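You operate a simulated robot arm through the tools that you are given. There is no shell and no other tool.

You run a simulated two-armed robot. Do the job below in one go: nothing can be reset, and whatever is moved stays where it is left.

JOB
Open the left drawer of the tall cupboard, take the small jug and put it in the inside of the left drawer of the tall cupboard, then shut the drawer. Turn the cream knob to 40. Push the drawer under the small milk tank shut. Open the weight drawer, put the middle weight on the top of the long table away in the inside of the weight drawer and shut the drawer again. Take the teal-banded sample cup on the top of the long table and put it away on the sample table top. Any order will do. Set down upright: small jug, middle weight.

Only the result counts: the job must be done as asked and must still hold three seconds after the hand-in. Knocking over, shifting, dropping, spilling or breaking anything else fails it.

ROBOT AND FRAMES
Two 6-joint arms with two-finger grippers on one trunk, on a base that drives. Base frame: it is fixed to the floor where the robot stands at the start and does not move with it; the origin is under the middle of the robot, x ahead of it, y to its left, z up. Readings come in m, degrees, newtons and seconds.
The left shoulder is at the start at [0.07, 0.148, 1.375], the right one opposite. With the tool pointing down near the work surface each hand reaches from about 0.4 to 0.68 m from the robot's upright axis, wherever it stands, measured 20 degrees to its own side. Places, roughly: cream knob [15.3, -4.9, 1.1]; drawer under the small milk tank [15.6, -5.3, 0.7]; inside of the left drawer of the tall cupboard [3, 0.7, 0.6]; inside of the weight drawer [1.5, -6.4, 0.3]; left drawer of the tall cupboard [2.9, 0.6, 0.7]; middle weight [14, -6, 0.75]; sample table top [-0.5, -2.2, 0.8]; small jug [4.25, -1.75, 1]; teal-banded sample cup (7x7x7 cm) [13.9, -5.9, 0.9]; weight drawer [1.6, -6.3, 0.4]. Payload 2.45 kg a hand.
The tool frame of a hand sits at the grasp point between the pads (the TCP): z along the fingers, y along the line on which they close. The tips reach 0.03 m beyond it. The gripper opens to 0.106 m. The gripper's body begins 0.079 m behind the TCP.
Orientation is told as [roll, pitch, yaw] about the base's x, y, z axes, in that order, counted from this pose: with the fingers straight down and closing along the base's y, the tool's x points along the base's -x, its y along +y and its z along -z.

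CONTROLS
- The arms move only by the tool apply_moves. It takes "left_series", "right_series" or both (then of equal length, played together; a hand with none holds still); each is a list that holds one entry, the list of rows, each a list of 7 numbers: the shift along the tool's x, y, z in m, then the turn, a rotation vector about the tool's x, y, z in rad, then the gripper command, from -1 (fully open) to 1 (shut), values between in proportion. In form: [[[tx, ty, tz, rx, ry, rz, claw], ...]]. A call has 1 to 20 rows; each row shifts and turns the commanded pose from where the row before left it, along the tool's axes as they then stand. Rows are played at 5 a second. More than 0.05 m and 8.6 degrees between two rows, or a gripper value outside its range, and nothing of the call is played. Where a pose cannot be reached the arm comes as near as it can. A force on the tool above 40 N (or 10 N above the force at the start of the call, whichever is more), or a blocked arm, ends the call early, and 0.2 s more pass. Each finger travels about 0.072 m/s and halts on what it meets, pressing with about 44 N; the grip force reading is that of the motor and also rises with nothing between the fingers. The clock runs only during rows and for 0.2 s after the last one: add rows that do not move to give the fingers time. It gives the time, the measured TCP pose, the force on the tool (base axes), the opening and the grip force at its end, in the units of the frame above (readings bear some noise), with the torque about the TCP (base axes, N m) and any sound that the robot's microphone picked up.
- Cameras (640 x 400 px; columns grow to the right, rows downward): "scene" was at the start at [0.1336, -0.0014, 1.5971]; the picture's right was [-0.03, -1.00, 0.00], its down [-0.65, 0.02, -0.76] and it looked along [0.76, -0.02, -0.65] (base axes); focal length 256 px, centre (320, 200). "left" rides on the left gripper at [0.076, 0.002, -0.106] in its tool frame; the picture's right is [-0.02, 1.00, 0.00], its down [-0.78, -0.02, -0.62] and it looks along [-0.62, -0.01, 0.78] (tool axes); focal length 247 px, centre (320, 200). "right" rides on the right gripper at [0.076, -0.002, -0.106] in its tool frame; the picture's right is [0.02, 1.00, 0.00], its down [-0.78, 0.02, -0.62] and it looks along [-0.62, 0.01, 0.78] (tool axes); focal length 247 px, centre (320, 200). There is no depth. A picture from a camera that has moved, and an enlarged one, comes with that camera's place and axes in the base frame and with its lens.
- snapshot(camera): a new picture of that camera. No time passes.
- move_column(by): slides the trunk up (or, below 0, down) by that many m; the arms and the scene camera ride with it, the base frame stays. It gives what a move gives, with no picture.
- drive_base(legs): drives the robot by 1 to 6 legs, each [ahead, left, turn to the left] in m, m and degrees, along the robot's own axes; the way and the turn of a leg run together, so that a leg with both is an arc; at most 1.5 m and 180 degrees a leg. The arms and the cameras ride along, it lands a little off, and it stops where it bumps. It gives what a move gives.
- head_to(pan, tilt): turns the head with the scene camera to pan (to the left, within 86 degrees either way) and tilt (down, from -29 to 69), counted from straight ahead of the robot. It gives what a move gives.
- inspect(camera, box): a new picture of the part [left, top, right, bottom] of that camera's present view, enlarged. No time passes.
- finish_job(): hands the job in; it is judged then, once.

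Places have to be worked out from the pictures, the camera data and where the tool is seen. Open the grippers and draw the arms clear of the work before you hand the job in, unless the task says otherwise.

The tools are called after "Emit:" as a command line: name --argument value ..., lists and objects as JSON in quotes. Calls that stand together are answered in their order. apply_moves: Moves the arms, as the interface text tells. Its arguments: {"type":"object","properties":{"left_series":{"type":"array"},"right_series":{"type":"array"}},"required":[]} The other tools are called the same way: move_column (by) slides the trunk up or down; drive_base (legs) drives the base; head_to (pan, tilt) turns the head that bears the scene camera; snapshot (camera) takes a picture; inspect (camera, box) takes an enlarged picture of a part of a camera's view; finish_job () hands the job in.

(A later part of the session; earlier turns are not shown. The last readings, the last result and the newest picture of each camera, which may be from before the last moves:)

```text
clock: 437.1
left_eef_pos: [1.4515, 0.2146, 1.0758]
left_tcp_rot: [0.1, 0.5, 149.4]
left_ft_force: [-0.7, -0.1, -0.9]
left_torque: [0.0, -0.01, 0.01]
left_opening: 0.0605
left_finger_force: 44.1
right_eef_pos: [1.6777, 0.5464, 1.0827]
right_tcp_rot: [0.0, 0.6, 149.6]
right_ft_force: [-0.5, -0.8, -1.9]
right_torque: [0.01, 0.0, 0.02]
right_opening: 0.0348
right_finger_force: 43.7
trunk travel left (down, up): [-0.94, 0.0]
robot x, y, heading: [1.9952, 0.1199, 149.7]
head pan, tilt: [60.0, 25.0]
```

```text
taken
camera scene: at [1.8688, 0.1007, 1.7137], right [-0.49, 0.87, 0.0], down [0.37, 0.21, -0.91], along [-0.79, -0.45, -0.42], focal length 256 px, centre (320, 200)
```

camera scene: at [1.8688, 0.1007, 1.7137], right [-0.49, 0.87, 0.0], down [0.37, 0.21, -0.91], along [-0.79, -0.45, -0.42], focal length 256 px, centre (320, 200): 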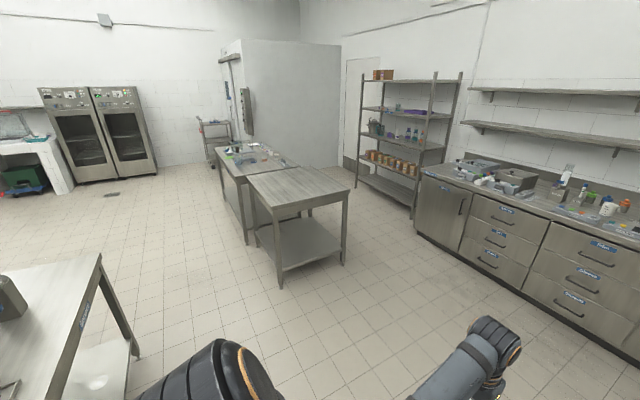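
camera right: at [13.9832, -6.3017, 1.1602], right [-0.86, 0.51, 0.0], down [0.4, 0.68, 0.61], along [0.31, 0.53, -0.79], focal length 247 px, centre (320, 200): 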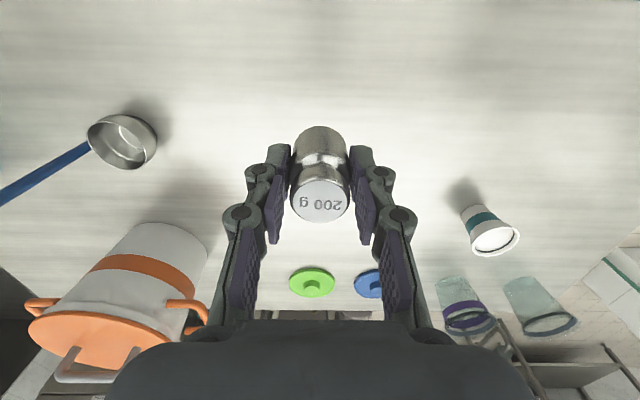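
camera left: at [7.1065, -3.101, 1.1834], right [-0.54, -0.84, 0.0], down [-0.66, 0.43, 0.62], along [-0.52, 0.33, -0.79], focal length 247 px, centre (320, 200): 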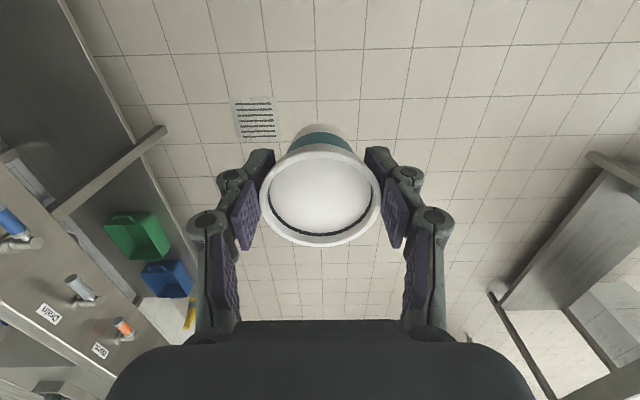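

The bare table is first, the sample table stands behind it. I strafe left along their near side with the Service bench behind me.

Emit:
drive_base --legs '[[0.08, 0, -1.2], [0, 1.5, 0], [0, 0.9, 0]]'

Emit:
head_to --pan 30 --tilt 35

Emit:
snapshot --camera "scene"

```text
clock: 449.4
left_eef_pos: [0.1064, -1.7221, 1.0763]
left_tcp_rot: [0.2, 0.5, 145.9]
left_ft_force: [0.5, -1.5, -0.9]
left_torque: [-0.03, 0.02, -0.01]
left_opening: 0.0607
left_finger_force: 43.9
right_eef_pos: [0.3515, -1.4078, 1.0814]
right_tcp_rot: [0.0, 0.5, 146.2]
right_ft_force: [0.3, 0.5, -1.7]
right_torque: [-0.04, 0.02, 0.0]
right_opening: 0.0345
right_finger_force: 44.0
trunk travel left (down, up): [-0.94, 0.0]
robot x, y, heading: [0.6414, -1.8524, 146.4]
head pan, tilt: [60.0, 25.0]
```

```text
clock: 450.4
left_eef_pos: [0.1064, -1.7255, 1.0753]
left_tcp_rot: [0.0, 0.5, 146.0]
left_ft_force: [-0.1, 0.1, -1.9]
left_torque: [0.01, 0.03, 0.0]
left_opening: 0.0607
left_finger_force: 44.4
right_eef_pos: [0.3525, -1.407, 1.0823]
right_tcp_rot: [-0.1, 0.5, 146.1]
right_ft_force: [0.2, -0.4, -1.8]
right_torque: [0.0, -0.01, 0.03]
right_opening: 0.0347
right_finger_force: 43.7
trunk travel left (down, up): [-0.94, 0.0]
robot x, y, heading: [0.6446, -1.8548, 146.2]
head pan, tilt: [30.0, 35.0]
```

```text
taken
camera scene: at [0.5107, -1.8174, 1.698], right [0.07, 1.0, 0.0], down [0.57, -0.04, -0.82], along [-0.82, 0.05, -0.57], focal length 256 px, centre (320, 200)
```

scene: 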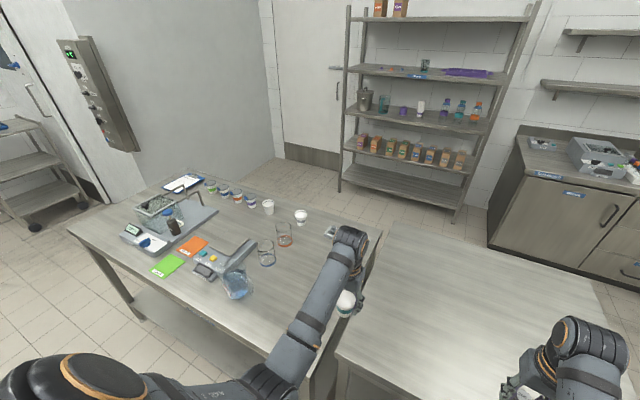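

The sample table's right end has a free area around (-0.09,-1.80), well clear of the glasses. I shift the base so the cup comes over that spot.

Emit:
drive_base --legs '[[0.07, 0.145, 2.0]]'

Emit:
snapshot --camera "scene"

Emit:
snapshot --camera "left"

```text
clock: 451.8
left_eef_pos: [-0.0313, -1.824, 1.0763]
left_tcp_rot: [0.3, 0.5, 147.9]
left_ft_force: [0.1, 0.2, -0.5]
left_torque: [-0.04, 0.02, 0.02]
left_opening: 0.0605
left_finger_force: 43.9
right_eef_pos: [0.2021, -1.4974, 1.0827]
right_tcp_rot: [0.1, 0.3, 148.1]
right_ft_force: [0.8, 0.8, -2.3]
right_torque: [-0.04, 0.0, -0.03]
right_opening: 0.0346
right_finger_force: 44.1
trunk travel left (down, up): [-0.94, 0.0]
robot x, y, heading: [0.5034, -1.9335, 148.2]
head pan, tilt: [30.0, 35.0]
```

```text
taken
camera scene: at [0.3774, -1.9016, 1.6982], right [0.03, 1.0, 0.0], down [0.57, -0.02, -0.82], along [-0.82, 0.03, -0.57], focal length 256 px, centre (320, 200)
```

scene: 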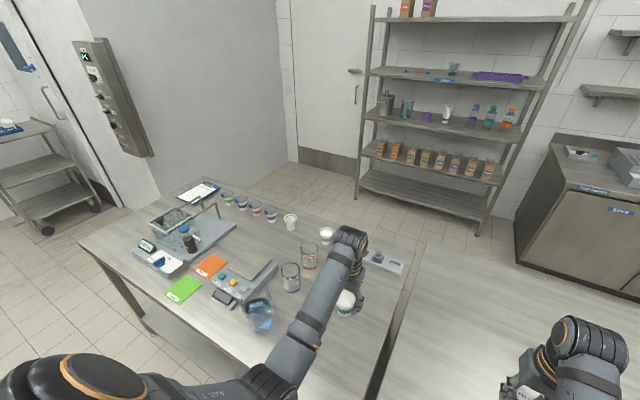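

```text
taken
camera left: at [0.0313, -1.8657, 1.1841], right [-0.55, -0.84, 0.0], down [-0.66, 0.44, 0.62], along [-0.52, 0.34, -0.79], focal length 247 px, centre (320, 200)
```

left: 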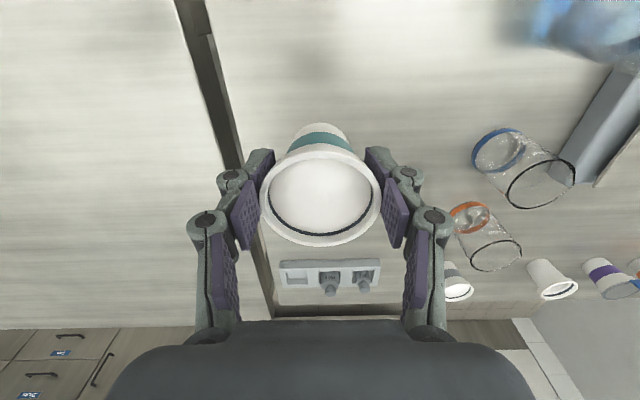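

Cup is over free table area (nearest glass 0.28 m away; table z≈0.85). I move it 4 cm further in and lower the left arm 0.145 m.

Emit:
apply_moves --left_series '[[[-0.02, 0, 0.02, 0, 0, 0, 1], [-0.02, 0, 0.025, 0, 0, 0, 1], [0, 0, 0.03, 0, 0, 0, 1], [0, 0, 0.03, 0, 0, 0, 1], [0, 0, 0.025, 0, 0, 0, 1], [0, 0, 0.015, 0, 0, 0, 1], [0, 0, 0, 0, 0, 0, 1]]]'

Emit:
snapshot --camera "left"

Emit:
inspect --camera "scene" --box '[260, 200, 440, 340]'

```text
clock: 453.4
left_eef_pos: [-0.067, -1.8056, 0.9303]
left_tcp_rot: [0.2, 0.4, 147.9]
left_ft_force: [-0.1, -0.2, -1.5]
left_torque: [-0.02, 0.01, -0.01]
left_opening: 0.0604
left_finger_force: 43.6
right_eef_pos: [0.2004, -1.5002, 1.0822]
right_tcp_rot: [0.0, 0.5, 148.1]
right_ft_force: [-0.9, 0.2, -2.4]
right_torque: [0.01, 0.04, 0.01]
right_opening: 0.0346
right_finger_force: 44.0
trunk travel left (down, up): [-0.94, 0.0]
robot x, y, heading: [0.5067, -1.9359, 148.2]
head pan, tilt: [30.0, 35.0]
```

```text
taken
camera left: at [-0.0046, -1.847, 1.0377], right [-0.55, -0.84, 0.0], down [-0.66, 0.43, 0.62], along [-0.51, 0.34, -0.79], focal length 247 px, centre (320, 200)
```

left: 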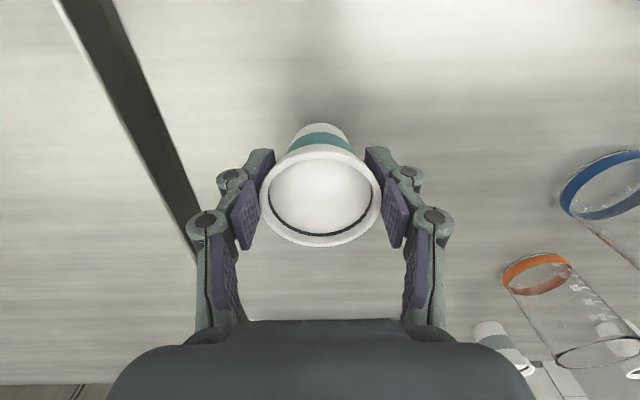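

```text
2.86 times, centred on (350, 270) of scene
camera zoom: at [0.374, -1.9043, 1.698], right [0.03, 1.0, 0.0], down [0.57, -0.02, -0.82], along [-0.82, 0.03, -0.57], focal length 731 px, centre (234, 0)
```

zoom: 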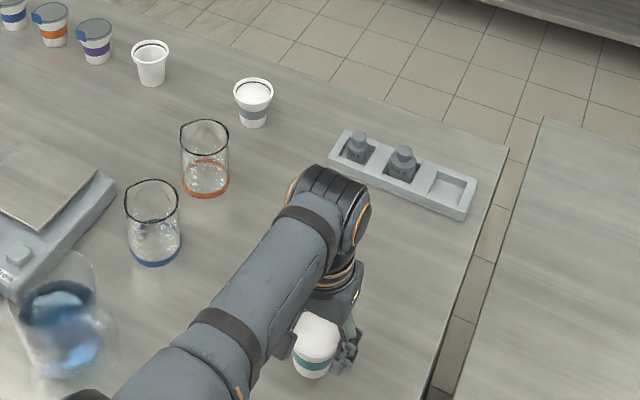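

About 2.5 cm to go. I lower in 5 mm rows, watching the force.

Emit:
apply_moves --left_series '[[[0, 0, 0.005, 0, 0, 0, 1], [0, 0, 0.005, 0, 0, 0, 1], [0, 0, 0.004, 0, 0, 0, 1], [0, 0, 0, 0, 0, 0, 1]]]'

Emit:
apply_moves --left_series '[[[0, 0, 0.004, 0, 0, 0, 1], [0, 0, 0.003, 0, 0, 0, 1], [0, 0, 0, 0, 0, 0, 1]]]'

```text
clock: 454.4
left_eef_pos: [-0.0672, -1.8047, 0.9169]
left_tcp_rot: [0.1, 0.5, 147.9]
left_ft_force: [0.3, -0.6, -0.9]
left_torque: [-0.02, -0.01, 0.04]
left_opening: 0.0607
left_finger_force: 44.0
right_eef_pos: [0.2, -1.4998, 1.0823]
right_tcp_rot: [-0.1, 0.5, 148.1]
right_ft_force: [0.3, 0.5, -2.0]
right_torque: [0.01, -0.02, -0.03]
right_opening: 0.0345
right_finger_force: 43.9
trunk travel left (down, up): [-0.94, 0.0]
robot x, y, heading: [0.5074, -1.9324, 148.2]
head pan, tilt: [30.0, 35.0]
```

```text
clock: 455.2
left_eef_pos: [-0.0667, -1.8052, 0.9104]
left_tcp_rot: [0.1, 0.6, 148.0]
left_ft_force: [0.4, 0.9, -0.5]
left_torque: [0.01, 0.0, 0.01]
left_opening: 0.0605
left_finger_force: 43.7
right_eef_pos: [0.201, -1.4991, 1.082]
right_tcp_rot: [0.0, 0.5, 148.1]
right_ft_force: [-0.6, 0.6, -2.5]
right_torque: [0.01, 0.01, 0.0]
right_opening: 0.0347
right_finger_force: 43.9
trunk travel left (down, up): [-0.94, 0.0]
robot x, y, heading: [0.5, -1.9385, 148.1]
head pan, tilt: [30.0, 35.0]
```

No contact yet; I continue in 3 mm rows.

Emit:
apply_moves --left_series '[[[0, 0, 0.003, 0, 0, 0, 1], [0, 0, 0.003, 0, 0, 0, 1], [0, 0, 0, 0, 0, 0, 1]]]'

Emit:
apply_moves --left_series '[[[0, 0, 0.003, 0, 0, 0, 1], [0, 0, 0.002, 0, 0, 0, 1], [0, 0, 0, 0, 0, 0, 1]]]'

Emit:
inspect --camera "left" --box '[240, 90, 400, 230]'

```text
clock: 456.0
left_eef_pos: [-0.0663, -1.8053, 0.9068]
left_tcp_rot: [0.2, 0.1, 147.9]
left_ft_force: [-3.6, 0.0, 19.2]
left_torque: [0.33, 0.11, 0.0]
left_opening: 0.0607
left_finger_force: 44.2
right_eef_pos: [0.2023, -1.4999, 1.0833]
right_tcp_rot: [0.0, 0.4, 148.1]
right_ft_force: [0.5, 0.5, -0.9]
right_torque: [-0.04, 0.0, -0.03]
right_opening: 0.0345
right_finger_force: 43.8
trunk travel left (down, up): [-0.94, 0.0]
robot x, y, heading: [0.5019, -1.9323, 148.3]
head pan, tilt: [30.0, 35.0]
```

```text
clock: 456.5
left_eef_pos: [-0.069, -1.803, 0.9064]
left_tcp_rot: [0.3, -0.4, 147.9]
left_ft_force: [7.9, -6.3, 27.5]
left_torque: [-0.27, -0.71, -0.07]
left_opening: 0.0606
left_finger_force: 44.3
right_eef_pos: [0.2026, -1.5008, 1.0827]
right_tcp_rot: [0.0, 0.4, 148.2]
right_ft_force: [-0.4, 0.5, -2.7]
right_torque: [-0.03, -0.05, 0.03]
right_opening: 0.0348
right_finger_force: 44.0
trunk travel left (down, up): [-0.94, 0.0]
robot x, y, heading: [0.5082, -1.9369, 148.2]
head pan, tilt: [30.0, 35.0]
stopped in row 2 (left hand): the force on the tool passed its limit at 43 N (the readings are from after the stop); the commanded pose is now the measured one
```

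```text
2.86 times, centred on (320, 160) of left
camera zoom: at [-0.0054, -1.8461, 1.0127], right [-0.55, -0.84, 0.0], down [-0.65, 0.43, 0.62], along [-0.52, 0.34, -0.78], focal length 706 px, centre (320, 314)
```

zoom: 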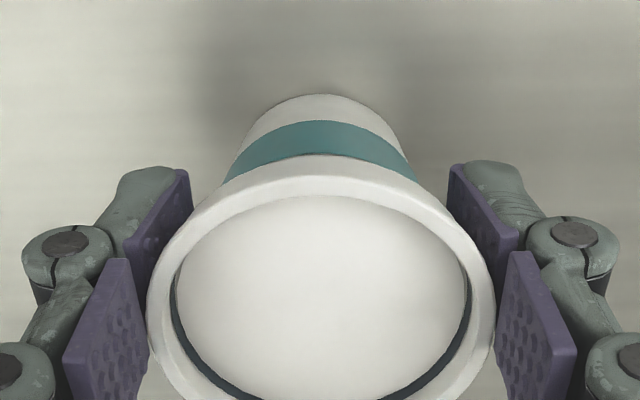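

The cup stands on the table (contact force). I ease up 3 mm and open the left gripper gradually.

Emit:
apply_moves --left_series '[[[0, 0, -0.003, 0, 0, 0, 1], [0, 0, 0, 0, 0, 0, 1]]]'

Emit:
apply_moves --left_series '[[[0, 0, 0, 0, 0, 0, 0], [0, 0, 0, 0, 0, 0, -0.3], [0, 0, 0, 0, 0, 0, -0.7], [0, 0, 0, 0, 0, 0, -1], [0, 0, 0, 0, 0, 0, -1], [0, 0, 0, 0, 0, 0, -1]]]'

Emit:
snapshot --camera "left"

```text
clock: 457.1
left_eef_pos: [-0.0685, -1.8033, 0.9073]
left_tcp_rot: [0.2, -0.1, 148.0]
left_ft_force: [-0.7, 1.2, 14.0]
left_torque: [0.17, -0.07, 0.01]
left_opening: 0.0606
left_finger_force: 43.5
right_eef_pos: [0.2031, -1.4996, 1.0829]
right_tcp_rot: [0.0, 0.5, 148.1]
right_ft_force: [0.7, 0.2, -2.1]
right_torque: [0.02, -0.03, -0.01]
right_opening: 0.0346
right_finger_force: 44.1
trunk travel left (down, up): [-0.94, 0.0]
robot x, y, heading: [0.5051, -1.9336, 148.1]
head pan, tilt: [30.0, 35.0]
```

```text
clock: 458.5
left_eef_pos: [-0.0694, -1.8042, 0.9062]
left_tcp_rot: [0.3, -0.1, 147.9]
left_ft_force: [0.4, 0.0, 0.1]
left_torque: [0.0, 0.0, 0.02]
left_opening: 0.1061
left_finger_force: 0.0
right_eef_pos: [0.2001, -1.4987, 1.0825]
right_tcp_rot: [-0.1, 0.5, 148.2]
right_ft_force: [-0.2, 0.0, -2.5]
right_torque: [-0.03, 0.02, 0.01]
right_opening: 0.0346
right_finger_force: 44.0
trunk travel left (down, up): [-0.94, 0.0]
robot x, y, heading: [0.5073, -1.9373, 148.2]
head pan, tilt: [30.0, 35.0]
```

```text
taken
camera left: at [-0.0067, -1.8462, 1.0123], right [-0.55, -0.84, 0.0], down [-0.65, 0.43, 0.62], along [-0.52, 0.34, -0.78], focal length 247 px, centre (320, 200)
```

left: 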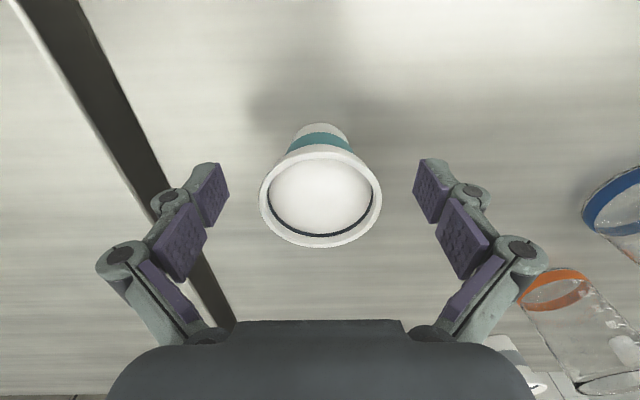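

The cup stands upright and free between the fingers. I lift the left hand straight up and draw it back.

Emit:
apply_moves --left_series '[[[0, 0, -0.02, 0, 0, 0, -1], [0, 0, -0.03, 0, 0, 0, -1], [0, 0, -0.04, 0, 0, 0, -1], [0, 0, -0.04, 0, 0, 0, -1], [0, 0, -0.04, 0, 0, 0, -1], [0.03, 0, -0.01, 0, 0, 0, -1], [0.03, 0, 0, 0, 0, 0, -1], [0, 0, 0, 0, 0, 0, -1]]]'

Emit:
snapshot --camera "left"

Emit:
snapshot --camera "scene"

```text
clock: 460.3
left_eef_pos: [-0.0197, -1.8356, 1.0837]
left_tcp_rot: [0.1, 0.1, 147.9]
left_ft_force: [0.0, -0.2, -0.7]
left_torque: [0.0, -0.01, 0.04]
left_opening: 0.1062
left_finger_force: 0.0
right_eef_pos: [0.1993, -1.4988, 1.0825]
right_tcp_rot: [-0.1, 0.5, 148.1]
right_ft_force: [0.4, 0.8, -1.8]
right_torque: [-0.03, 0.0, -0.01]
right_opening: 0.0347
right_finger_force: 43.4
trunk travel left (down, up): [-0.94, 0.0]
robot x, y, heading: [0.5073, -1.9344, 148.4]
head pan, tilt: [30.0, 35.0]
```

```text
taken
camera left: at [0.0439, -1.8769, 1.1907], right [-0.55, -0.84, 0.0], down [-0.65, 0.43, 0.62], along [-0.52, 0.34, -0.78], focal length 247 px, centre (320, 200)
```

left: 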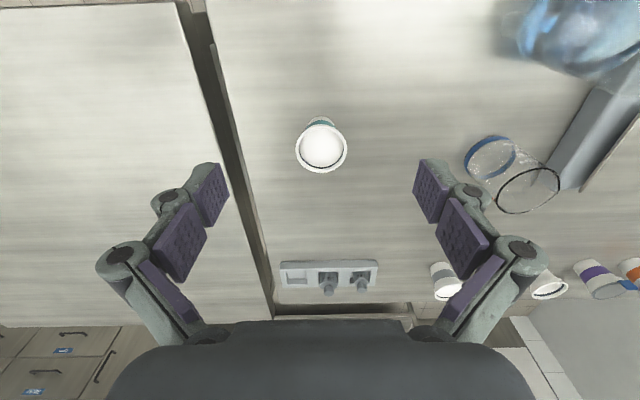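

```text
taken
camera scene: at [0.3729, -1.9034, 1.6979], right [0.03, 1.0, 0.0], down [0.57, -0.02, -0.82], along [-0.82, 0.03, -0.57], focal length 256 px, centre (320, 200)
```

scene: 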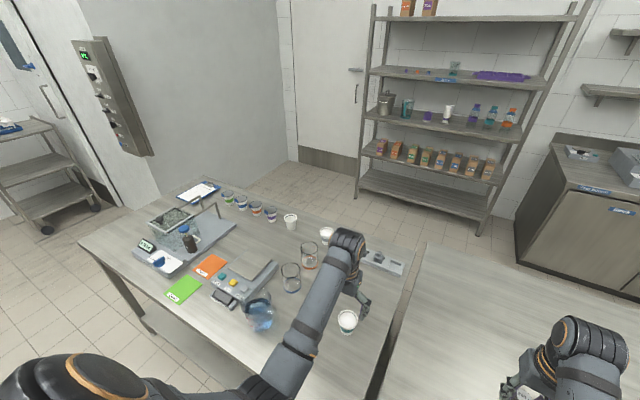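

The cup stands safely on the sample table. I back off, turn left toward the masonry bench and look for the weight drawer.

Emit:
drive_base --legs '[[-0.35, 0, 0], [0, 0, 90]]'

Emit:
head_to --pan 30 --tilt 15

Emit:
snapshot --camera "scene"

```text
clock: 466.4
left_eef_pos: [0.7041, -2.6441, 1.0847]
left_tcp_rot: [0.1, 0.0, -122.2]
left_ft_force: [1.2, 0.2, 0.7]
left_torque: [-0.02, 0.0, -0.01]
left_opening: 0.1062
left_finger_force: 0.1
right_eef_pos: [0.3683, -2.4246, 1.082]
right_tcp_rot: [0.0, 0.4, -121.9]
right_ft_force: [0.2, -0.8, -3.1]
right_torque: [-0.01, 0.0, -0.05]
right_opening: 0.0347
right_finger_force: 43.9
trunk travel left (down, up): [-0.94, 0.0]
robot x, y, heading: [0.8029, -2.1202, -121.7]
head pan, tilt: [30.0, 35.0]
```

```text
clock: 467.3
left_eef_pos: [0.7044, -2.6433, 1.0848]
left_tcp_rot: [0.2, 0.1, -122.2]
left_ft_force: [-0.4, -0.4, 0.7]
left_torque: [0.0, 0.01, 0.0]
left_opening: 0.106
left_finger_force: 0.0
right_eef_pos: [0.3678, -2.4252, 1.0824]
right_tcp_rot: [-0.1, 0.5, -122.0]
right_ft_force: [-0.9, -0.6, -1.8]
right_torque: [0.01, 0.02, -0.01]
right_opening: 0.0347
right_finger_force: 44.0
trunk travel left (down, up): [-0.94, 0.0]
robot x, y, heading: [0.8034, -2.1176, -121.6]
head pan, tilt: [30.0, 15.0]
```

```text
taken
camera scene: at [0.7724, -2.2546, 1.7299], right [-1.0, 0.03, 0.0], down [0.01, 0.26, -0.97], along [-0.03, -0.97, -0.26], focal length 256 px, centre (320, 200)
```

scene: 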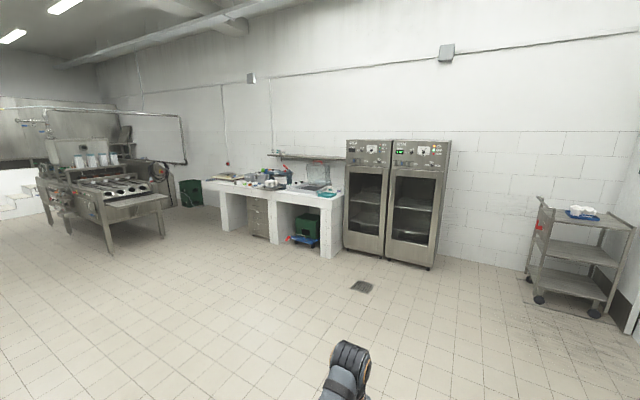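

The drawer unit is visible under the masonry bench. I drive diagonally toward it, stopping about 1.2 m short.

Emit:
drive_base --legs '[[0.9, 1.1, 0], [0.6, 1.1, 0], [0.3, 0.5, 0]]'

Emit:
head_to --pan 0 --tilt 35

Emit:
snapshot --camera "scene"

```text
clock: 483.2
left_eef_pos: [2.1094, -5.5768, 1.0845]
left_tcp_rot: [0.4, 0.0, -120.5]
left_ft_force: [-1.0, 0.0, -0.6]
left_torque: [0.0, -0.01, -0.02]
left_opening: 0.106
left_finger_force: 0.0
right_eef_pos: [1.7676, -5.3648, 1.0819]
right_tcp_rot: [0.0, 0.5, -120.3]
right_ft_force: [-0.4, 0.5, -1.7]
right_torque: [0.02, -0.03, -0.01]
right_opening: 0.0346
right_finger_force: 44.2
trunk travel left (down, up): [-0.94, 0.0]
robot x, y, heading: [2.1955, -5.0465, -120.3]
head pan, tilt: [30.0, 15.0]
```

```text
clock: 484.1
left_eef_pos: [2.1101, -5.5774, 1.0837]
left_tcp_rot: [0.2, 0.0, -120.5]
left_ft_force: [-0.6, -0.9, 0.9]
left_torque: [-0.03, -0.02, -0.02]
left_opening: 0.106
left_finger_force: 0.0
right_eef_pos: [1.767, -5.3675, 1.0828]
right_tcp_rot: [-0.1, 0.5, -120.4]
right_ft_force: [1.1, -0.4, -1.8]
right_torque: [0.02, 0.0, -0.01]
right_opening: 0.0346
right_finger_force: 44.0
trunk travel left (down, up): [-0.94, 0.0]
robot x, y, heading: [2.1949, -5.0523, -120.2]
head pan, tilt: [0.0, 35.0]
```

```text
taken
camera scene: at [2.1228, -5.1686, 1.698], right [-0.86, 0.5, 0.0], down [0.29, 0.5, -0.82], along [-0.41, -0.71, -0.57], focal length 256 px, centre (320, 200)
```

scene: 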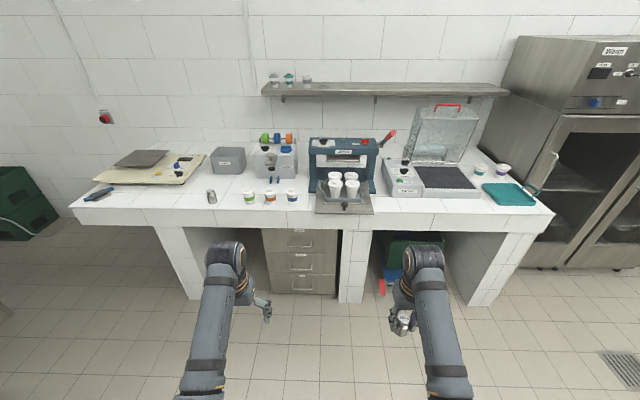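

A three-drawer unit stands in the left bay under the bench. I zoom in to read the labels.

Emit:
inspect --camera "scene" --box '[240, 210, 360, 310]'

Emit:
inspect --camera "scene" --box '[180, 140, 400, 240]'

```text
4.00 times, centred on (300, 260) of scene
camera zoom: at [2.1228, -5.1686, 1.698], right [-0.86, 0.5, 0.0], down [0.29, 0.5, -0.82], along [-0.41, -0.71, -0.57], focal length 1024 px, centre (400, -40)
```

zoom: 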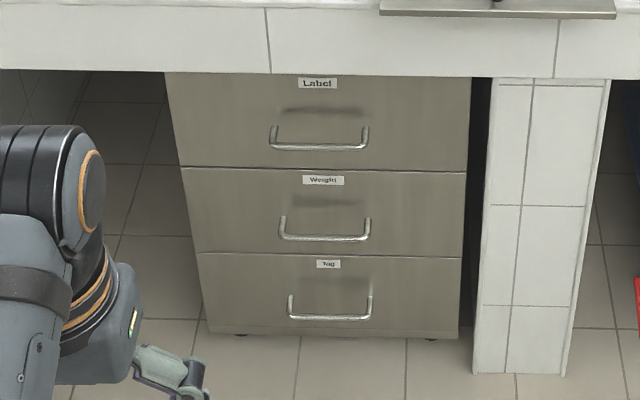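

```text
2.91 times, centred on (290, 190) of scene
camera zoom: at [2.1228, -5.1686, 1.698], right [-0.86, 0.5, 0.0], down [0.29, 0.5, -0.82], along [-0.41, -0.71, -0.57], focal length 744 px, centre (407, 229)
```

zoom: 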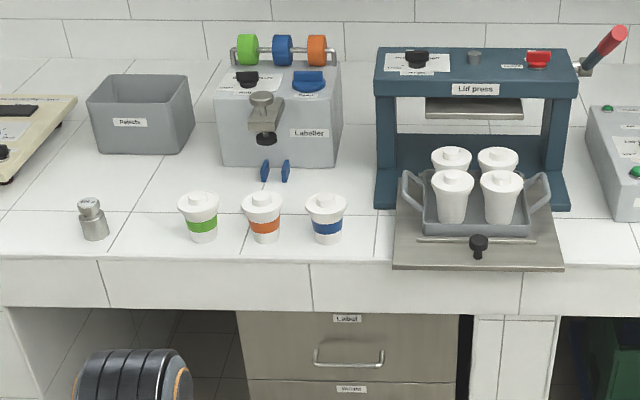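

The middle drawer is labelled "Weight": handle at about (1.672,-6.198,0.365), drawer front z≈0.28–0.48. I prepare the left hand: extend, pitch it horizontal, then roll it to close vertically.

Emit:
apply_moves --left_series '[[[-0.035, 0, 0, 0, 0, 0, -1], [-0.035, 0, 0, 0, 0, 0, -1], [-0.035, 0, 0, 0, 0, 0, -1], [-0.03, 0, 0, 0, 0, 0, -1], [0, 0, 0, 0, -0.1428, 0, -1], [0, 0, 0, 0, -0.1428, 0, -1], [0, 0, 0, 0, -0.1428, 0, -1], [0, 0, 0, 0, -0.1428, 0, -1], [0, 0, 0, 0, -0.1428, 0, -1], [0, 0, 0, 0, -0.1428, 0, -1], [0, 0, 0, 0, -0.1428, 0, -1], [0, 0, 0, 0, -0.1428, 0, -1], [0, 0, 0, 0, -0.1428, 0, -1], [0, 0, 0, 0, -0.1428, 0, -1], [0, 0, 0, 0, -0.1428, 0, -1], [0, 0, 0, 0, 0, 0, -1]]]'

Emit:
apply_moves --left_series '[[[0, 0, 0, 0, 0, 0.1428, -1], [0, 0, 0, 0, 0, 0.1428, -1], [0, 0, 0, 0, 0, 0.1428, -1], [0, 0, 0, 0, 0, 0.1428, -1], [0, 0, 0, 0, 0, 0.1428, -1], [0, 0, 0, 0, 0, 0.1428, -1], [0, 0, 0, 0, 0, 0.1428, -1], [0, 0, 0, 0, 0, 0.1428, -1], [0, 0, 0, 0, 0, 0.1428, -1], [0, 0, 0, 0, 0, 0.1428, -1], [0, 0, 0, 0, 0, 0.1428, -1], [0, 0, 0, 0, 0, 0, -1]]]'

Emit:
drive_base --legs '[[0.25, 0, -1.4]]'

Emit:
snapshot --camera "scene"

```text
clock: 487.5
left_eef_pos: [2.0405, -5.6933, 1.0845]
left_tcp_rot: [102.6, -89.7, 137.0]
left_ft_force: [0.0, -0.7, 0.1]
left_torque: [0.01, -0.01, 0.03]
left_opening: 0.1059
left_finger_force: 0.1
right_eef_pos: [1.7677, -5.3676, 1.0817]
right_tcp_rot: [-0.1, 0.5, -120.3]
right_ft_force: [-1.5, -0.3, -2.6]
right_torque: [-0.01, 0.0, -0.03]
right_opening: 0.0348
right_finger_force: 44.1
trunk travel left (down, up): [-0.94, 0.0]
robot x, y, heading: [2.1903, -5.0467, -120.3]
head pan, tilt: [0.0, 35.0]
```

```text
clock: 490.1
left_eef_pos: [2.0411, -5.6941, 1.0839]
left_tcp_rot: [90.0, 0.3, 149.5]
left_ft_force: [-0.7, -0.2, -0.6]
left_torque: [-0.03, -0.02, 0.03]
left_opening: 0.1057
left_finger_force: 0.2
right_eef_pos: [1.7673, -5.3671, 1.0823]
right_tcp_rot: [-0.2, 0.5, -120.2]
right_ft_force: [0.2, 0.1, -2.4]
right_torque: [0.01, 0.0, -0.02]
right_opening: 0.0347
right_finger_force: 43.7
trunk travel left (down, up): [-0.94, 0.0]
robot x, y, heading: [2.1927, -5.0486, -120.2]
head pan, tilt: [0.0, 35.0]
```

```text
clock: 492.0
left_eef_pos: [1.8937, -5.903, 1.0845]
left_tcp_rot: [90.1, 0.2, 148.1]
left_ft_force: [-0.4, 0.0, 0.0]
left_torque: [-0.01, 0.0, 0.02]
left_opening: 0.1056
left_finger_force: 0.2
right_eef_pos: [1.6307, -5.5699, 1.0837]
right_tcp_rot: [-0.1, 0.4, -121.8]
right_ft_force: [0.8, 0.3, -3.0]
right_torque: [0.0, -0.01, 0.02]
right_opening: 0.0347
right_finger_force: 43.6
trunk travel left (down, up): [-0.94, 0.0]
robot x, y, heading: [2.061, -5.2666, -121.7]
head pan, tilt: [0.0, 35.0]
```

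```text
taken
camera scene: at [1.9915, -5.3795, 1.6983], right [-0.85, 0.53, 0.0], down [0.3, 0.49, -0.82], along [-0.43, -0.7, -0.57], focal length 256 px, centre (320, 200)
```

scene: 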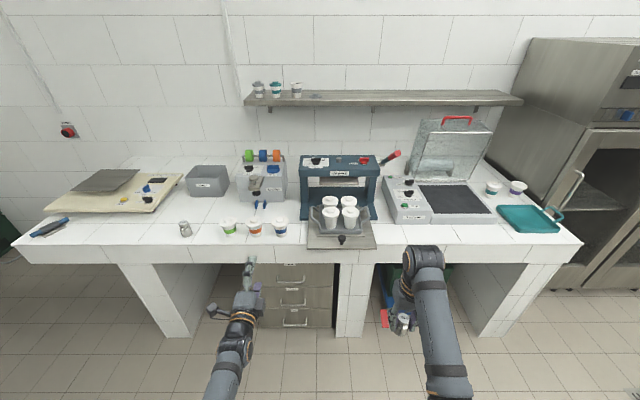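

I'm aligned with the unit. I lower the column by 0.70 m so the left hand comes to handle height.

Emit:
move_column --by -0.7

Emit:
head_to --pan 5 --tilt 30

Emit:
snapshot --camera "scene"

Emit:
snapshot --camera "left"

```text
refused: -0.7 is not a number from -0.4 to 0.4
```

```text
clock: 492.6
left_eef_pos: [1.8945, -5.9045, 1.0839]
left_tcp_rot: [90.0, 0.2, 148.0]
left_ft_force: [0.3, 0.5, 0.4]
left_torque: [0.03, -0.01, 0.03]
left_opening: 0.1058
left_finger_force: 0.0
right_eef_pos: [1.63, -5.5698, 1.0818]
right_tcp_rot: [-0.1, 0.5, -121.9]
right_ft_force: [0.0, -1.0, -2.0]
right_torque: [0.02, 0.01, -0.03]
right_opening: 0.0347
right_finger_force: 43.5
trunk travel left (down, up): [-0.94, 0.0]
robot x, y, heading: [2.0634, -5.2642, -121.7]
head pan, tilt: [5.0, 30.0]
```

```text
taken
camera scene: at [1.9958, -5.3875, 1.7058], right [-0.89, 0.45, 0.0], down [0.23, 0.45, -0.87], along [-0.39, -0.77, -0.5], focal length 256 px, centre (320, 200)
```

scene: 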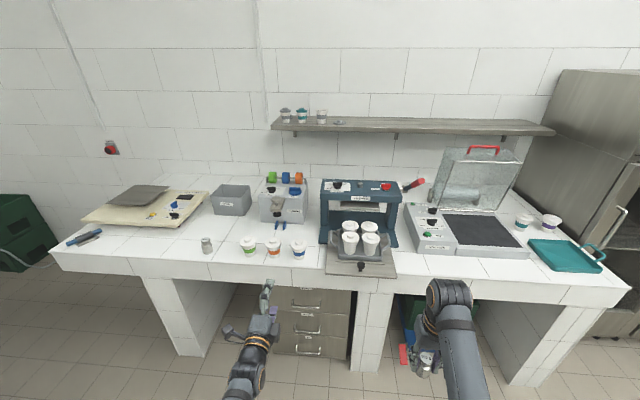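

```text
taken
camera left: at [2.0145, -5.8551, 1.086], right [-0.02, 0.01, 1.0], down [-0.33, 0.94, -0.02], along [-0.94, -0.34, -0.02], focal length 247 px, centre (320, 200)
```

left: 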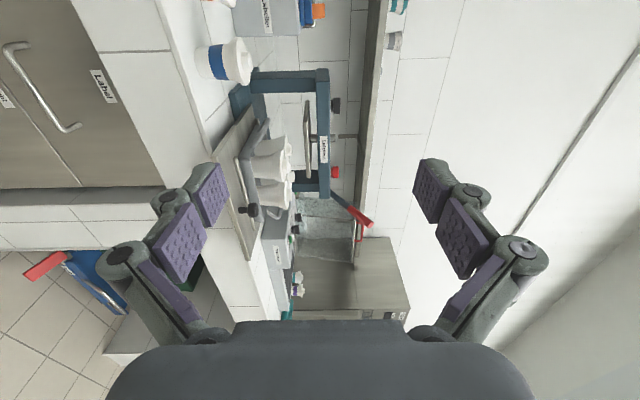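

The column takes at most 0.4 m per call; I lower it in two steps.

Emit:
move_column --by -0.38

Emit:
move_column --by -0.32

Emit:
snapshot --camera "scene"

Emit:
snapshot --camera "left"

```text
clock: 496.3
left_eef_pos: [1.8935, -5.9045, 0.7024]
left_tcp_rot: [90.1, 0.2, 147.9]
left_ft_force: [-0.2, 1.1, -0.5]
left_torque: [0.02, 0.01, -0.01]
left_opening: 0.106
left_finger_force: 0.2
right_eef_pos: [1.6299, -5.5711, 0.7017]
right_tcp_rot: [-0.1, 0.5, -121.8]
right_ft_force: [-0.4, 0.0, -1.6]
right_torque: [0.02, 0.02, 0.01]
right_opening: 0.0345
right_finger_force: 44.3
trunk travel left (down, up): [-0.56, 0.38]
robot x, y, heading: [2.0655, -5.2656, -121.7]
head pan, tilt: [5.0, 30.0]
```

```text
clock: 499.5
left_eef_pos: [1.8946, -5.905, 0.3843]
left_tcp_rot: [90.0, 0.3, 147.9]
left_ft_force: [-0.4, 0.4, 0.4]
left_torque: [-0.02, 0.0, -0.01]
left_opening: 0.1057
left_finger_force: 0.1
right_eef_pos: [1.6301, -5.5698, 0.3827]
right_tcp_rot: [-0.1, 0.6, -121.8]
right_ft_force: [-0.2, -0.8, -1.9]
right_torque: [0.02, 0.0, 0.0]
right_opening: 0.0347
right_finger_force: 44.6
trunk travel left (down, up): [-0.24, 0.7]
robot x, y, heading: [2.0633, -5.2635, -121.8]
head pan, tilt: [5.0, 30.0]
```

```text
taken
camera scene: at [1.9958, -5.3876, 1.0058], right [-0.89, 0.45, 0.0], down [0.23, 0.45, -0.87], along [-0.39, -0.77, -0.5], focal length 256 px, centre (320, 200)
```

scene: 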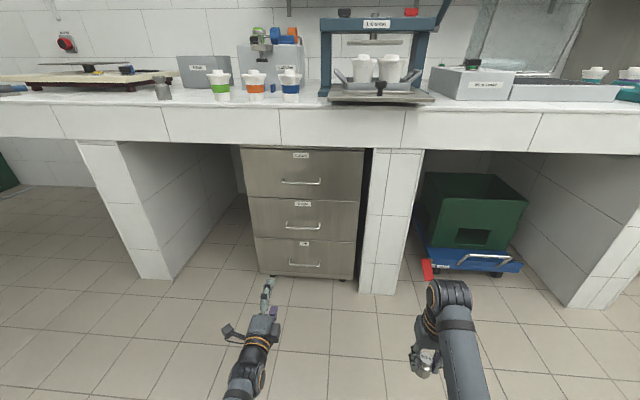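

```text
taken
camera left: at [2.0144, -5.8552, 0.386], right [-0.02, 0.01, 1.0], down [-0.33, 0.94, -0.02], along [-0.94, -0.34, -0.02], focal length 247 px, centre (320, 200)
```

left: 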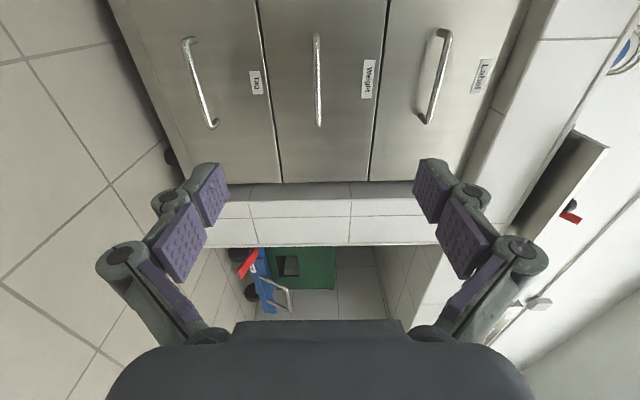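

The left camera shows the "Weight" handle level with the hand; the handle centre works out at (1.67,-6.195,0.377). I drive ahead 0.31 m and 4 cm right.

Emit:
drive_base --legs '[[0.3, -0.038, 0]]'

Emit:
move_column --by -0.007

Emit:
snapshot --camera "left"

Emit:
snapshot --camera "scene"

```text
clock: 501.6
left_eef_pos: [1.7001, -6.1473, 0.3839]
left_tcp_rot: [90.0, 0.2, 148.1]
left_ft_force: [0.0, 0.1, 0.1]
left_torque: [0.0, -0.02, 0.01]
left_opening: 0.1059
left_finger_force: 0.1
right_eef_pos: [1.4371, -5.8124, 0.3817]
right_tcp_rot: [-0.2, 0.6, -121.9]
right_ft_force: [-0.1, 0.0, -1.8]
right_torque: [0.01, -0.02, 0.0]
right_opening: 0.0347
right_finger_force: 43.7
trunk travel left (down, up): [-0.24, 0.7]
robot x, y, heading: [1.869, -5.5066, -121.9]
head pan, tilt: [5.0, 30.0]
```

```text
clock: 502.1
left_eef_pos: [1.7007, -6.1459, 0.3764]
left_tcp_rot: [90.0, 0.2, 148.1]
left_ft_force: [0.1, 0.8, -0.5]
left_torque: [0.0, 0.03, 0.02]
left_opening: 0.1063
left_finger_force: 0.1
right_eef_pos: [1.4354, -5.8125, 0.3754]
right_tcp_rot: [-0.1, 0.5, -121.8]
right_ft_force: [-0.2, -0.6, -2.1]
right_torque: [0.03, -0.04, 0.02]
right_opening: 0.0345
right_finger_force: 43.8
trunk travel left (down, up): [-0.233, 0.707]
robot x, y, heading: [1.8716, -5.5068, -121.7]
head pan, tilt: [5.0, 30.0]
```

```text
taken
camera left: at [1.8214, -6.0966, 0.3789], right [-0.02, 0.01, 1.0], down [-0.34, 0.94, -0.02], along [-0.94, -0.34, -0.02], focal length 247 px, centre (320, 200)
```

left: 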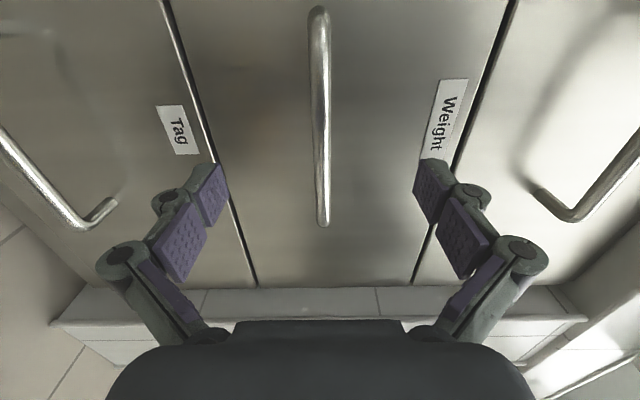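

```text
taken
camera scene: at [1.8021, -5.629, 0.9988], right [-0.89, 0.45, 0.0], down [0.22, 0.45, -0.87], along [-0.39, -0.77, -0.5], focal length 256 px, centre (320, 200)
```

scene: 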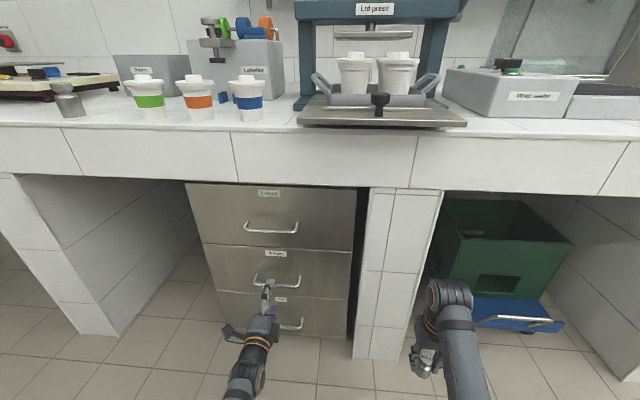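

The bar is centred vertically and ≈0.05 m ahead. I move the hand ahead 0.045 m and look.

Emit:
apply_moves --left_series '[[[0, 0, 0.015, 0, 0, 0, -1], [0, 0, 0.015, 0, 0, 0, -1], [0, 0, 0.013, 0, 0, 0, -1], [0, 0, 0, 0, 0, 0, -1]]]'

Emit:
snapshot --camera "left"

```text
clock: 503.1
left_eef_pos: [1.6787, -6.1816, 0.3772]
left_tcp_rot: [90.0, 0.2, 148.2]
left_ft_force: [0.7, 0.4, -0.7]
left_torque: [0.0, 0.0, 0.02]
left_opening: 0.1057
left_finger_force: 0.1
right_eef_pos: [1.4369, -5.8134, 0.3743]
right_tcp_rot: [-0.1, 0.5, -121.8]
right_ft_force: [0.0, 0.5, -2.8]
right_torque: [0.03, -0.01, -0.03]
right_opening: 0.0343
right_finger_force: 43.9
trunk travel left (down, up): [-0.233, 0.707]
robot x, y, heading: [1.8719, -5.5056, -121.9]
head pan, tilt: [5.0, 30.0]
```

```text
taken
camera left: at [1.7985, -6.133, 0.3795], right [-0.02, 0.01, 1.0], down [-0.34, 0.94, -0.02], along [-0.94, -0.34, -0.02], focal length 247 px, centre (320, 200)
```

left: 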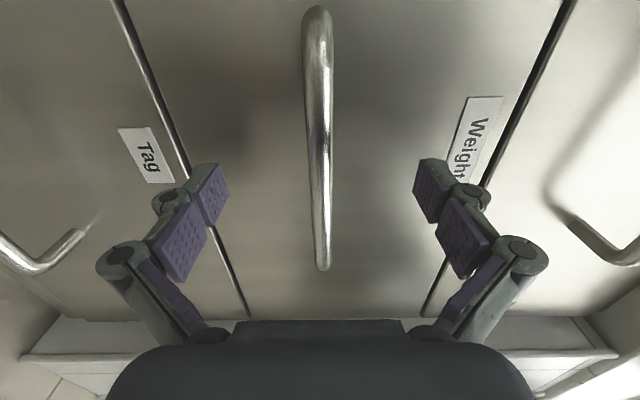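

The bar lies at the TCP. I close the left gripper on it.

Emit:
apply_moves --left_series '[[[0, 0, 0, 0, 0, 0, 1], [0, 0, 0, 0, 0, 0, 1], [0, 0, 0, 0, 0, 0, 1], [0, 0, 0, 0, 0, 0, 1], [0, 0, 0, 0, 0, 0, 1], [0, 0, 0, 0, 0, 0, 1]]]'

Emit:
apply_moves --left_series '[[[0, 0, -0.01, 0, 0, 0, 1], [0, 0, -0.015, 0, 0, 0, 1], [0, 0, -0.015, 0, 0, 0, 1], [0, 0, 0, 0, 0, 0, 1]]]'

Emit:
snapshot --camera "scene"

```text
clock: 504.5
left_eef_pos: [1.6777, -6.1828, 0.3781]
left_tcp_rot: [90.1, 0.3, 148.1]
left_ft_force: [0.0, -1.6, 2.4]
left_torque: [0.09, 0.15, 0.03]
left_opening: 0.0108
left_finger_force: 35.9
right_eef_pos: [1.4376, -5.8114, 0.3755]
right_tcp_rot: [-0.1, 0.5, -121.8]
right_ft_force: [0.3, -0.5, -1.8]
right_torque: [-0.05, -0.04, 0.0]
right_opening: 0.0346
right_finger_force: 43.9
trunk travel left (down, up): [-0.233, 0.707]
robot x, y, heading: [1.8711, -5.5033, -121.8]
head pan, tilt: [5.0, 30.0]
```

```text
clock: 505.5
left_eef_pos: [1.7004, -6.1479, 0.3785]
left_tcp_rot: [90.1, 0.1, 148.1]
left_ft_force: [2.7, -3.9, 8.5]
left_torque: [0.07, 0.1, -0.04]
left_opening: 0.0108
left_finger_force: 35.8
right_eef_pos: [1.4374, -5.8125, 0.375]
right_tcp_rot: [-0.2, 0.6, -121.6]
right_ft_force: [-0.1, -0.6, -2.0]
right_torque: [0.01, -0.01, 0.02]
right_opening: 0.0347
right_finger_force: 43.8
trunk travel left (down, up): [-0.233, 0.707]
robot x, y, heading: [1.8699, -5.5018, -121.6]
head pan, tilt: [5.0, 30.0]
```

```text
taken
camera scene: at [1.8025, -5.6283, 0.999], right [-0.89, 0.45, 0.0], down [0.22, 0.45, -0.87], along [-0.39, -0.77, -0.5], focal length 256 px, centre (320, 200)
```

scene: 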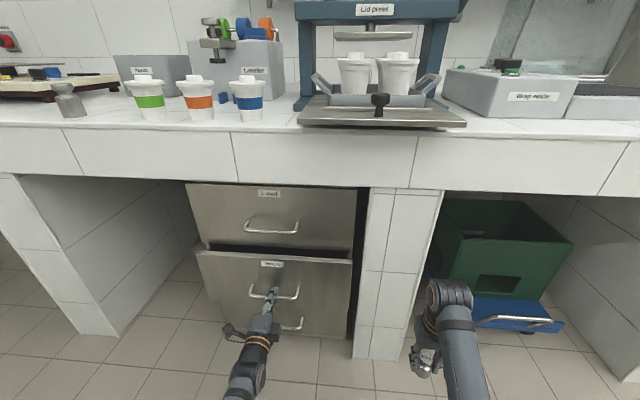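

The weight drawer opens smoothly. I pull further by backing the base in small legs.

Emit:
drive_base --legs '[[-0.1, 0, 0]]'

Emit:
snapshot --camera "scene"

Emit:
drive_base --legs '[[-0.1, 0, 0]]'

Emit:
snapshot --camera "scene"

```text
clock: 506.7
left_eef_pos: [1.7529, -6.0605, 0.378]
left_tcp_rot: [90.2, 0.2, 148.1]
left_ft_force: [-0.7, 0.3, 10.7]
left_torque: [0.13, 0.15, -0.05]
left_opening: 0.0106
left_finger_force: 35.3
right_eef_pos: [1.4892, -5.7261, 0.3756]
right_tcp_rot: [-0.2, 0.5, -121.6]
right_ft_force: [0.3, -1.3, -2.0]
right_torque: [-0.04, -0.02, -0.02]
right_opening: 0.0348
right_finger_force: 43.9
trunk travel left (down, up): [-0.233, 0.707]
robot x, y, heading: [1.9245, -5.4222, -121.6]
head pan, tilt: [5.0, 30.0]
```

```text
taken
camera scene: at [1.8552, -5.5422, 0.999], right [-0.89, 0.45, 0.0], down [0.22, 0.45, -0.87], along [-0.39, -0.77, -0.5], focal length 256 px, centre (320, 200)
```

scene: 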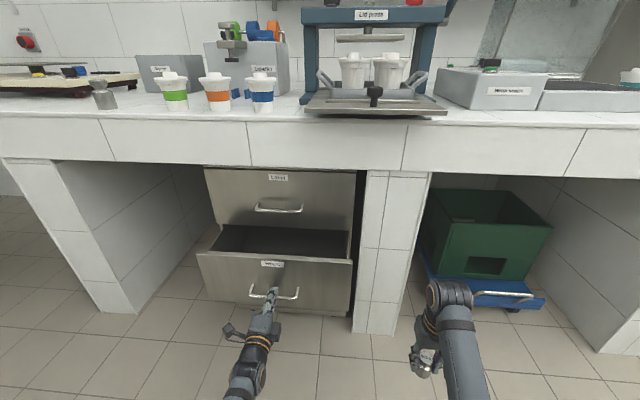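

```text
clock: 507.8
left_eef_pos: [1.8035, -5.9768, 0.3788]
left_tcp_rot: [90.0, 0.2, 148.1]
left_ft_force: [2.4, -2.4, 6.0]
left_torque: [0.16, 0.16, -0.11]
left_opening: 0.0105
left_finger_force: 35.8
right_eef_pos: [1.5435, -5.6407, 0.3746]
right_tcp_rot: [-0.1, 0.6, -121.7]
right_ft_force: [-0.1, 0.3, -2.8]
right_torque: [-0.02, 0.0, -0.01]
right_opening: 0.0346
right_finger_force: 43.6
trunk travel left (down, up): [-0.233, 0.707]
robot x, y, heading: [1.9761, -5.3306, -121.2]
head pan, tilt: [5.0, 30.0]
```

```text
taken
camera scene: at [1.908, -5.4572, 0.9989], right [-0.89, 0.45, 0.0], down [0.22, 0.45, -0.87], along [-0.39, -0.77, -0.5], focal length 256 px, centre (320, 200)
```

scene: 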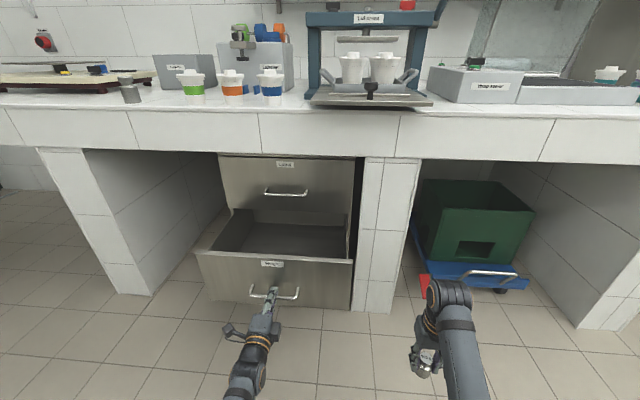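

About 0.24 m open. I pull another 0.08 m to get better access in front of the bench edge.

Emit:
drive_base --legs '[[-0.08, 0, 0]]'

Emit:
snapshot --camera "scene"

```text
clock: 508.9
left_eef_pos: [1.8473, -5.9079, 0.3777]
left_tcp_rot: [90.2, 0.2, 148.1]
left_ft_force: [0.7, -0.1, 2.8]
left_torque: [0.13, 0.22, -0.11]
left_opening: 0.0106
left_finger_force: 35.1
right_eef_pos: [1.5837, -5.5719, 0.3762]
right_tcp_rot: [-0.2, 0.5, -121.6]
right_ft_force: [0.1, 0.1, -2.1]
right_torque: [-0.01, 0.01, -0.03]
right_opening: 0.0346
right_finger_force: 44.4
trunk travel left (down, up): [-0.233, 0.707]
robot x, y, heading: [2.0183, -5.2685, -121.5]
head pan, tilt: [5.0, 30.0]
```

```text
taken
camera scene: at [1.9501, -5.3888, 0.9988], right [-0.89, 0.45, 0.0], down [0.22, 0.45, -0.87], along [-0.39, -0.77, -0.5], focal length 256 px, centre (320, 200)
```

scene: 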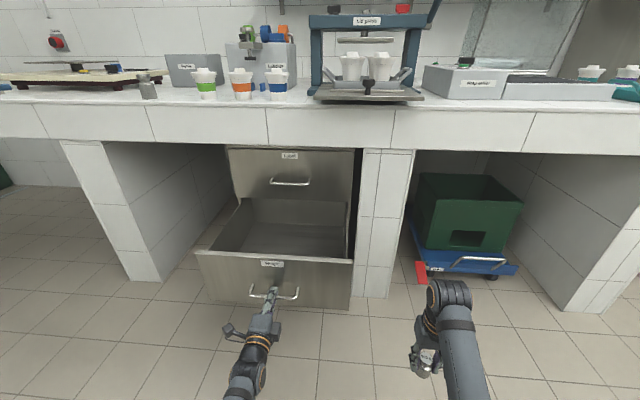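

The drawer is ~0.32 m open and empty inside. I release the handle and back the left hand off.

Emit:
apply_moves --left_series '[[[0, 0, 0, 0, 0, 0, -1], [0, 0, 0, 0, 0, 0, -1], [0, 0, 0, 0, 0, 0, -1], [0, 0, 0, 0, 0, 0, -1], [0, 0, 0, 0, 0, 0, -1], [0, 0, -0.02, 0, 0, 0, -1], [0, 0, -0.02, 0, 0, 0, -1], [0, 0, 0, 0, 0, 0, -1]]]'

Emit:
drive_base --legs '[[-0.12, 0, 0]]'

Emit:
move_column --by 0.27

Emit:
snapshot --camera "scene"

```text
clock: 510.7
left_eef_pos: [1.869, -5.8738, 0.3775]
left_tcp_rot: [90.1, 0.1, 148.1]
left_ft_force: [-0.2, -0.1, 0.0]
left_torque: [-0.02, 0.01, 0.03]
left_opening: 0.1061
left_finger_force: 0.0
right_eef_pos: [1.5854, -5.5722, 0.3751]
right_tcp_rot: [-0.1, 0.5, -121.6]
right_ft_force: [0.0, -0.5, -2.2]
right_torque: [0.0, -0.01, 0.0]
right_opening: 0.0348
right_finger_force: 44.2
trunk travel left (down, up): [-0.233, 0.707]
robot x, y, heading: [2.0163, -5.263, -121.5]
head pan, tilt: [5.0, 30.0]
```

```text
clock: 511.9
left_eef_pos: [1.9312, -5.7717, 0.3775]
left_tcp_rot: [90.2, 0.2, 148.1]
left_ft_force: [-0.4, -0.1, -1.0]
left_torque: [0.02, -0.01, 0.0]
left_opening: 0.106
left_finger_force: 0.0
right_eef_pos: [1.6475, -5.4692, 0.3744]
right_tcp_rot: [-0.1, 0.4, -121.8]
right_ft_force: [-1.0, -0.8, -1.6]
right_torque: [0.01, 0.01, -0.01]
right_opening: 0.0346
right_finger_force: 44.1
trunk travel left (down, up): [-0.233, 0.707]
robot x, y, heading: [2.0806, -5.1641, -122.0]
head pan, tilt: [5.0, 30.0]
```

```text
clock: 514.7
left_eef_pos: [1.932, -5.7702, 0.6473]
left_tcp_rot: [90.1, 0.2, 148.1]
left_ft_force: [0.5, 0.5, -0.6]
left_torque: [0.02, 0.02, 0.01]
left_opening: 0.1059
left_finger_force: 0.0
right_eef_pos: [1.6463, -5.4701, 0.6449]
right_tcp_rot: [-0.2, 0.7, -121.8]
right_ft_force: [0.4, -0.1, -2.0]
right_torque: [0.0, -0.01, 0.03]
right_opening: 0.0347
right_finger_force: 44.2
trunk travel left (down, up): [-0.503, 0.437]
robot x, y, heading: [2.079, -5.1671, -121.6]
head pan, tilt: [5.0, 30.0]
```

```text
taken
camera scene: at [2.0128, -5.2868, 1.2687], right [-0.89, 0.45, 0.0], down [0.22, 0.45, -0.87], along [-0.39, -0.77, -0.5], focal length 256 px, centre (320, 200)
```

scene: 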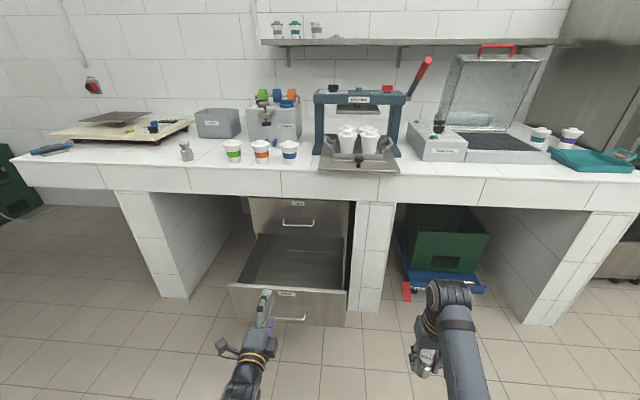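

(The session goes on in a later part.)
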